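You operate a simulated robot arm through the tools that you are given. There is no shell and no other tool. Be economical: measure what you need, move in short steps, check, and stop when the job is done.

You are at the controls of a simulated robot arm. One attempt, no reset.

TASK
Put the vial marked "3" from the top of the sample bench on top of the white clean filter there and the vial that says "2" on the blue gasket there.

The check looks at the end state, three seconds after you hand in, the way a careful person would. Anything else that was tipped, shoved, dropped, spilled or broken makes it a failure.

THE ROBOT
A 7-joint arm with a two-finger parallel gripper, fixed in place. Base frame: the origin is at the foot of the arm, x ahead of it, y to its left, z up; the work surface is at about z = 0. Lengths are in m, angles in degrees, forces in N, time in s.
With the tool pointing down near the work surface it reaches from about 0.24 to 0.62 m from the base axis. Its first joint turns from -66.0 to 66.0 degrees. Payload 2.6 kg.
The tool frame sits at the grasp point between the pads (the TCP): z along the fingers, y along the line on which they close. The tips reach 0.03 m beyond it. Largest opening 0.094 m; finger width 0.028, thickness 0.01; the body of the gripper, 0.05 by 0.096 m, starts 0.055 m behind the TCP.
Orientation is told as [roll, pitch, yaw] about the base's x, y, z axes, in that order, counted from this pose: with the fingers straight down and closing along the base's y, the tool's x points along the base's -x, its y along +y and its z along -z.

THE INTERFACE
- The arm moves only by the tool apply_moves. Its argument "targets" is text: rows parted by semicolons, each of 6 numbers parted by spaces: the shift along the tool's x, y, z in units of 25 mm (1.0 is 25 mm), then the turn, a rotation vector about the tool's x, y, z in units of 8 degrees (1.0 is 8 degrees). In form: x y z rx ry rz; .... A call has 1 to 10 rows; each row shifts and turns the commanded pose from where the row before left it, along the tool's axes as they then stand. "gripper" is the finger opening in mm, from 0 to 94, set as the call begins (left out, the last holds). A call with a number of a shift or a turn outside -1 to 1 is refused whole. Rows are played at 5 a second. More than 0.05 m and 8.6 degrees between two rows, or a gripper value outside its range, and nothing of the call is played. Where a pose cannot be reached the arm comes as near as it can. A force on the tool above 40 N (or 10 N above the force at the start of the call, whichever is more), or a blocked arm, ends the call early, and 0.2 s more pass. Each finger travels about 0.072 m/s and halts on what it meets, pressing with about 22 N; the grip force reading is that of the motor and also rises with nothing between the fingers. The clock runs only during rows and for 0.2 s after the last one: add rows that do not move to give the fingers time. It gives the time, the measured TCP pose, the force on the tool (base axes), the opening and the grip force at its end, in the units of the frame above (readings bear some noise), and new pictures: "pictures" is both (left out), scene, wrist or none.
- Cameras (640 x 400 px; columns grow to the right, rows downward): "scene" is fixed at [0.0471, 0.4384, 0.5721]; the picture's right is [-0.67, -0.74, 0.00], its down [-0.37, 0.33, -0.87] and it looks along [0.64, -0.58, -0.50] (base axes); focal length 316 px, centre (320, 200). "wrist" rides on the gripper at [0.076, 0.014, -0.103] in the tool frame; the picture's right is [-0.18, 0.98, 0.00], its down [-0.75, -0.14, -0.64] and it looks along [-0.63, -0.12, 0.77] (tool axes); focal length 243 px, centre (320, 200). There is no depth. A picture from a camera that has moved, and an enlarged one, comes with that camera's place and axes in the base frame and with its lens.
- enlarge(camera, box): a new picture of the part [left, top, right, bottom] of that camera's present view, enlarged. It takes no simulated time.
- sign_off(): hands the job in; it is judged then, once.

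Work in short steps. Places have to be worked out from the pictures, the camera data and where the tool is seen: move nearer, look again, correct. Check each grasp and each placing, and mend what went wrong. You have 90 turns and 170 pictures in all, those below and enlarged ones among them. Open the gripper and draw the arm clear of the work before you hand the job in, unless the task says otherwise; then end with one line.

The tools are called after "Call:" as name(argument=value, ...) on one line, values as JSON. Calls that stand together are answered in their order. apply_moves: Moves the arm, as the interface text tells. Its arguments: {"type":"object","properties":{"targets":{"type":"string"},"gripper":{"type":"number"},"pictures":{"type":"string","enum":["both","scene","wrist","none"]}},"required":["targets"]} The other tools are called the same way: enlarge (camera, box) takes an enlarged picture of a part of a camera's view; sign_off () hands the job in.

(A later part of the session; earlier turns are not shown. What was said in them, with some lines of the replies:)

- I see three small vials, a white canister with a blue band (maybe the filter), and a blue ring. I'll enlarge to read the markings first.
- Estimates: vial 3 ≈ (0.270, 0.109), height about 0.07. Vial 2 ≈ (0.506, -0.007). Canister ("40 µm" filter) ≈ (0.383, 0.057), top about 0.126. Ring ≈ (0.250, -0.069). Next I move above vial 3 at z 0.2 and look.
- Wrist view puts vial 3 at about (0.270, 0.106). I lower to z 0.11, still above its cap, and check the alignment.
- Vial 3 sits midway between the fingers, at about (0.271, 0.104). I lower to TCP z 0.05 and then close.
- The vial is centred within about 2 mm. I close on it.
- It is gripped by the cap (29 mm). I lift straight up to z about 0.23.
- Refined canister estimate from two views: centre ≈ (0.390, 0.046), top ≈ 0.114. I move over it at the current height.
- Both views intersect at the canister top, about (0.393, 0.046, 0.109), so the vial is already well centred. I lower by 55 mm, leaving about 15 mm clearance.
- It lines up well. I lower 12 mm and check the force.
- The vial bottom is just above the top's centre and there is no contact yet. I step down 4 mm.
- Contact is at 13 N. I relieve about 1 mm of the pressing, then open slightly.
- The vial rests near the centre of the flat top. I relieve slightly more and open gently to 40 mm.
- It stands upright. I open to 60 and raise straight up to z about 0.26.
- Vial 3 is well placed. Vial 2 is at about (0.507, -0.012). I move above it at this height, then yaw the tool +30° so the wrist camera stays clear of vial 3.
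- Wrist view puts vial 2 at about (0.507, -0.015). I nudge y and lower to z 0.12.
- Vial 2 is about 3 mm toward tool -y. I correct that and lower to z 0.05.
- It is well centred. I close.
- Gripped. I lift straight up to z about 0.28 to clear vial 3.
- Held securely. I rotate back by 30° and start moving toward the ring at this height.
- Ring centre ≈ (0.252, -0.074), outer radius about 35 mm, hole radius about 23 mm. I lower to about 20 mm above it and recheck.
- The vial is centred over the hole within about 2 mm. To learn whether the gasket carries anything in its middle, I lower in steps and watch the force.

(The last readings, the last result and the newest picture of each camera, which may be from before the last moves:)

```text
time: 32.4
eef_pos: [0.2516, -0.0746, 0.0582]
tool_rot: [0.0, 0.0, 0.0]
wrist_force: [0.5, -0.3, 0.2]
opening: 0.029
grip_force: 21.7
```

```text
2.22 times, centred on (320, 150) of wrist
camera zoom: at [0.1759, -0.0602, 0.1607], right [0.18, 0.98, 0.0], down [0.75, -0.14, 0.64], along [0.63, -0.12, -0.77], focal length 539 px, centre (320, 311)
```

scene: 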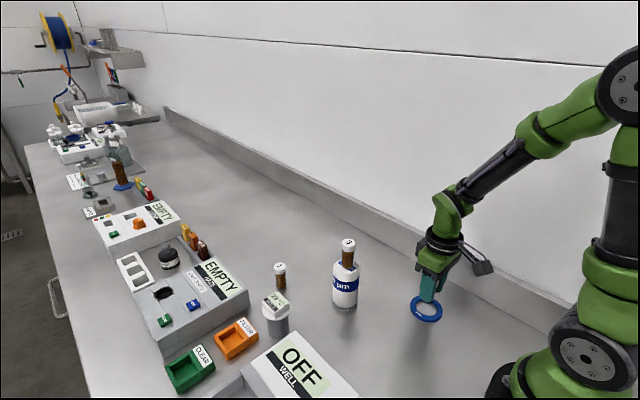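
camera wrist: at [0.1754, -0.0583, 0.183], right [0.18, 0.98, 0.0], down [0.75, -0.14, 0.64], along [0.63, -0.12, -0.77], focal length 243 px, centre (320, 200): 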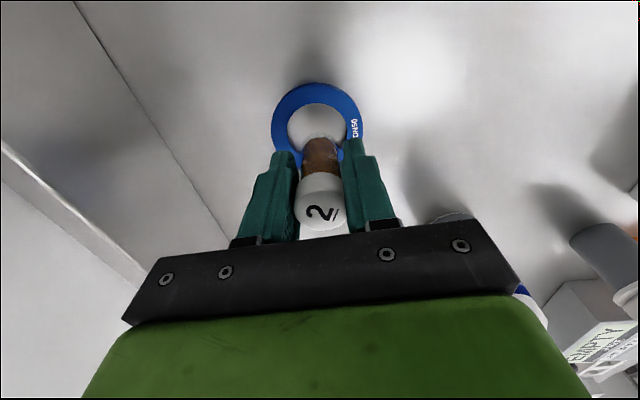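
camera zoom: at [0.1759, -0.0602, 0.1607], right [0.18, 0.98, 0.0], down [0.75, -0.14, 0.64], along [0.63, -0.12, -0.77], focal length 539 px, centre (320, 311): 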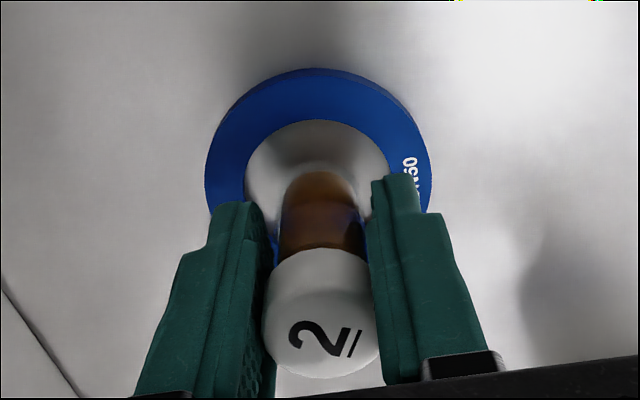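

No contact yet, with the vial bottom around 7 mm up. I continue in 2 mm steps.

Call:
apply_moves(targets="0 0 0.08 0 0 0; 0 0 0 0 0 0; 0 0 0 0 0 0", pictures="none")

Call:
apply_moves(targets="0 0 0.08 0 0 0; 0 0 0 0 0 0; 0 0 0 0 0 0", pictures="none")

Call:
enlarge(camera="scene", box=[370, 240, 490, 340])

```text
time: 33.2
eef_pos: [0.2531, -0.0733, 0.0561]
tool_rot: [0.0, 0.0, -0.1]
wrist_force: [0.4, -0.3, 6.9]
opening: 0.029
grip_force: 21.8
```

```text
time: 34.0
eef_pos: [0.2528, -0.0733, 0.0553]
tool_rot: [0.0, -0.2, 0.0]
wrist_force: [5.8, -1.7, 18.6]
opening: 0.0277
grip_force: 22.8
```

```text
4.00 times, centred on (430, 290) of scene
camera zoom: at [0.0471, 0.4384, 0.5721], right [-0.67, -0.74, 0.0], down [-0.37, 0.33, -0.87], along [0.64, -0.58, -0.5], focal length 1263 px, centre (-120, -160)
```

zoom: 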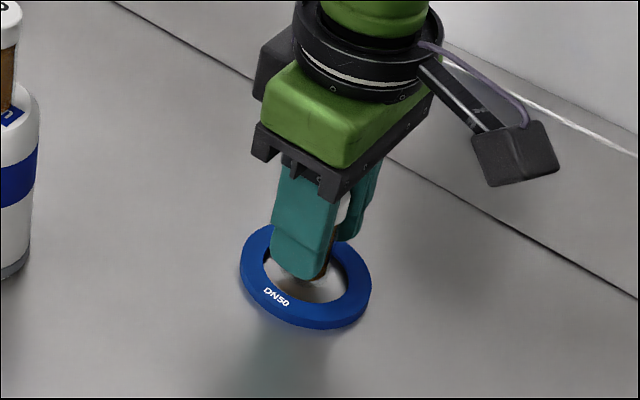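

Contact came at TCP z ≈ 0.056, about 6 mm above where this vial stood on the bench. So the gasket carries it at its centre. I relieve the pressing.

Call:
apply_moves(targets="0 0 -0.06 0 0 0; 0 0 -0.03 0 0 0; 0 0 0 0 0 0; 0 0 0 0 0 0", pictures="none")

Call:
enlarge(camera="wrist", box=[220, 60, 420, 240])

```text
time: 35.0
eef_pos: [0.2522, -0.0735, 0.0565]
tool_rot: [0.0, -0.1, 0.1]
wrist_force: [0.7, 0.0, -0.4]
opening: 0.0274
grip_force: 22.0
```

```text
2.22 times, centred on (320, 150) of wrist
camera zoom: at [0.1761, -0.0606, 0.1596], right [0.18, 0.98, 0.0], down [0.75, -0.14, 0.64], along [0.63, -0.12, -0.77], focal length 539 px, centre (320, 311)
```

zoom: 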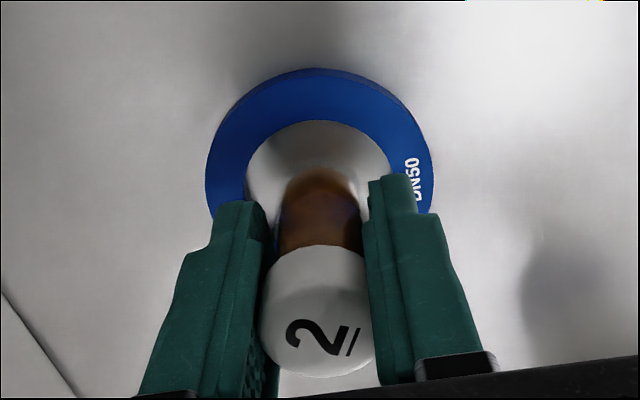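

Force is now about zero. I lower 0.5 mm and open.

Call:
apply_moves(targets="0 0 0.02 0 0 0; 0 0 0 0 0 0", pictures="none")

Call:
apply_moves(targets="0 0 0 0 0 0; 0 0 0 0 0 0; 0 0 0 0 0 0", gripper=46, pictures="wrist")

Call:
enlarge(camera="scene", box=[370, 240, 490, 340])

```text
time: 35.6
eef_pos: [0.2518, -0.0753, 0.0565]
tool_rot: [0.0, 0.0, 0.0]
wrist_force: [-0.6, 0.5, -1.3]
opening: 0.0278
grip_force: 21.9
```

```text
time: 36.4
eef_pos: [0.2516, -0.0746, 0.0556]
tool_rot: [0.0, -0.1, 0.0]
wrist_force: [-0.5, -0.4, -0.3]
opening: 0.046
grip_force: 0.1
camera wrist: at [0.1761, -0.0607, 0.1587], right [0.18, 0.98, 0.0], down [0.75, -0.14, 0.64], along [0.63, -0.12, -0.77], focal length 243 px, centre (320, 200)
```

wrist: 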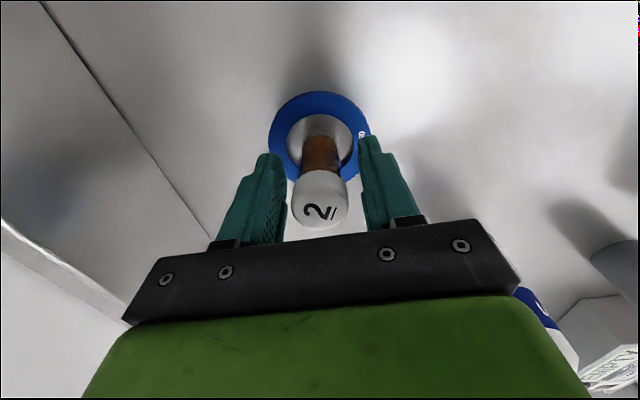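

```text
4.00 times, centred on (430, 290) of scene
camera zoom: at [0.0471, 0.4384, 0.5721], right [-0.67, -0.74, 0.0], down [-0.37, 0.33, -0.87], along [0.64, -0.58, -0.5], focal length 1263 px, centre (-120, -160)
```

zoom: 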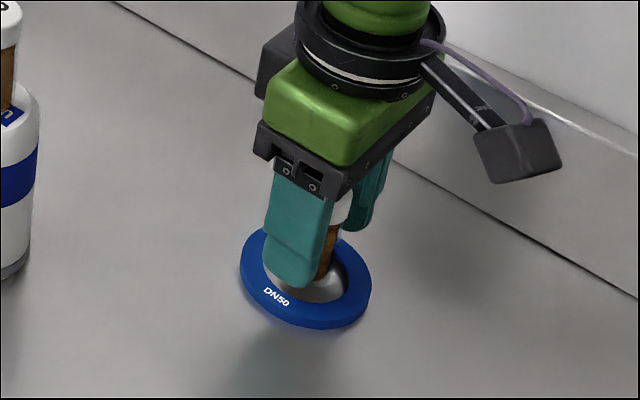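

Upright and released. I open a little more, raise straight up, and look at the result.

Call:
apply_moves(targets="0 0 0 0 0 0; 0 0 -0.4 0 0 0; 0 0 -0.8 0 0 0; 0 0 -1 0 0 0; 0 0 -1 0 0 0; 0 0 -1 0 0 0; 0 0 -1 0 0 0; 0 0 -1 0 0 0; 0 0 -1 0 0 0; 0 0 0 0 0 0", gripper=60)

Call:
enlarge(camera="scene", box=[370, 240, 490, 340])

Call:
enlarge(camera="scene", box=[260, 210, 460, 340])

```text
time: 38.6
eef_pos: [0.2522, -0.0743, 0.2358]
tool_rot: [-0.1, -0.1, -0.1]
wrist_force: [-1.0, -0.1, -0.3]
opening: 0.0598
grip_force: 0.1
camera wrist: at [0.1761, -0.0605, 0.3391], right [0.18, 0.98, 0.0], down [0.75, -0.14, 0.64], along [0.63, -0.12, -0.77], focal length 243 px, centre (320, 200)
```

scene: 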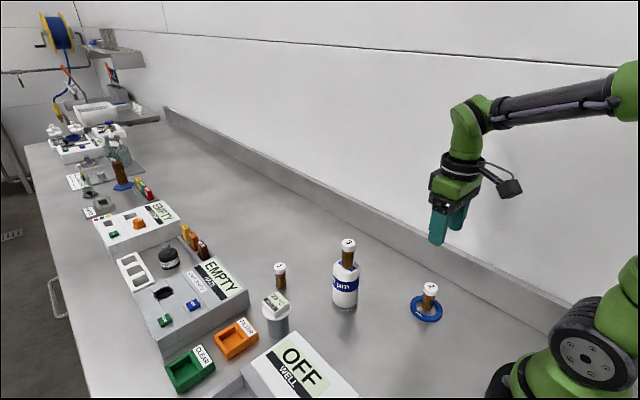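
wrist: 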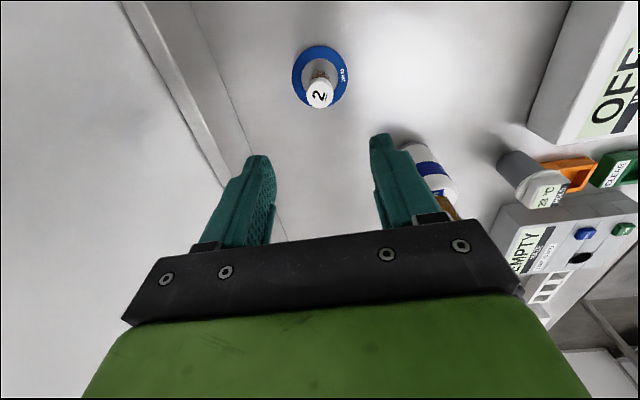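

```text
4.00 times, centred on (430, 290) of scene
camera zoom: at [0.0471, 0.4384, 0.5721], right [-0.67, -0.74, 0.0], down [-0.37, 0.33, -0.87], along [0.64, -0.58, -0.5], focal length 1263 px, centre (-120, -160)
```

zoom: 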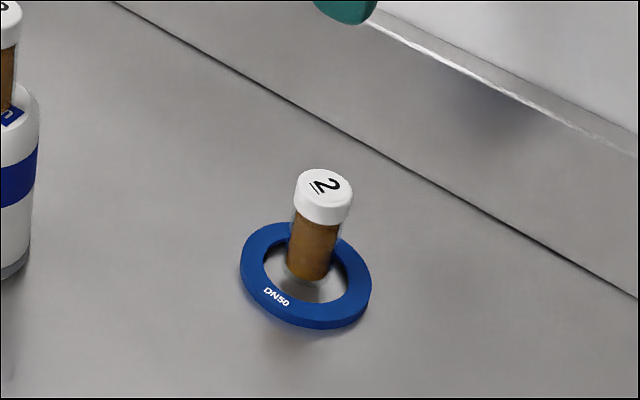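

```text
3.08 times, centred on (360, 275) of scene
camera zoom: at [0.0471, 0.4384, 0.5721], right [-0.67, -0.74, 0.0], down [-0.37, 0.33, -0.87], along [0.64, -0.58, -0.5], focal length 971 px, centre (197, -31)
```

zoom: 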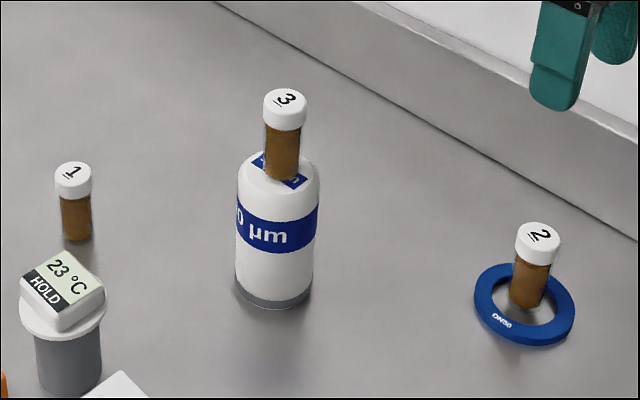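

Both vials stand upright in place, with vial 1 and everything else undisturbed. I draw the arm higher and take a final look.

Call:
apply_moves(targets="-0.5 0 -0.9 0 0 0; -0.5 0 -0.9 0 0 0; -0.5 0 -0.9 0 0 0; -0.5 0 -0.5 0 0 0; 0 0 0 0 0 0; 0 0 0 0 0 0; 0 0 0 0 0 0", pictures="both")

```text
time: 40.2
eef_pos: [0.3036, -0.0724, 0.3169]
tool_rot: [0.1, 0.0, 0.0]
wrist_force: [0.1, 0.0, 0.6]
opening: 0.0598
grip_force: 0.1
camera wrist: at [0.2266, -0.0598, 0.4199], right [0.18, 0.98, 0.0], down [0.75, -0.14, 0.64], along [0.63, -0.12, -0.77], focal length 243 px, centre (320, 200)
```

scene: 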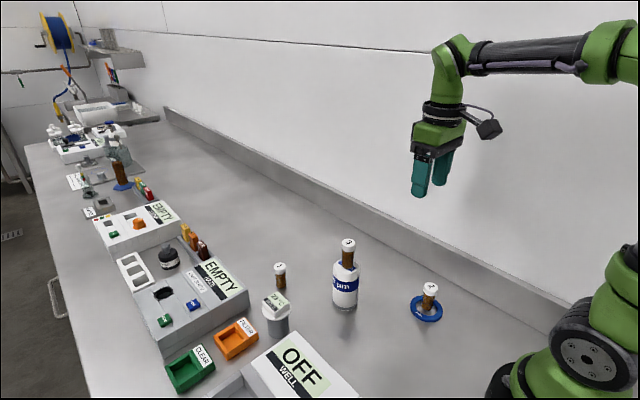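
wrist: 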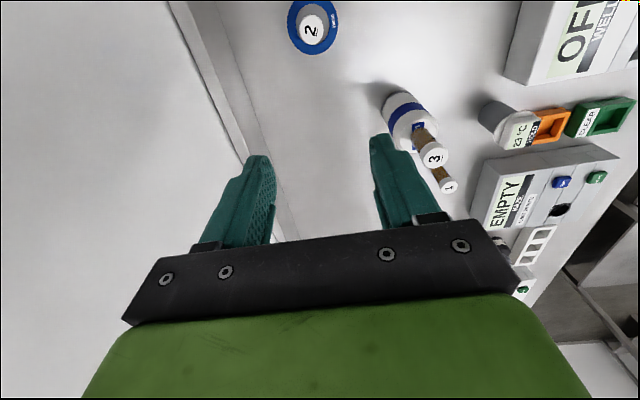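

Everything is stable and the arm is clear, so I hand in.

Call:
sign_off()

```text
The job is handed in.
```

Vial 3 stands upright on top of the white 40 µm filter and vial 2 stands upright on the blue gasket, at its centre; nothing else appears disturbed, and the arm is open and clear.
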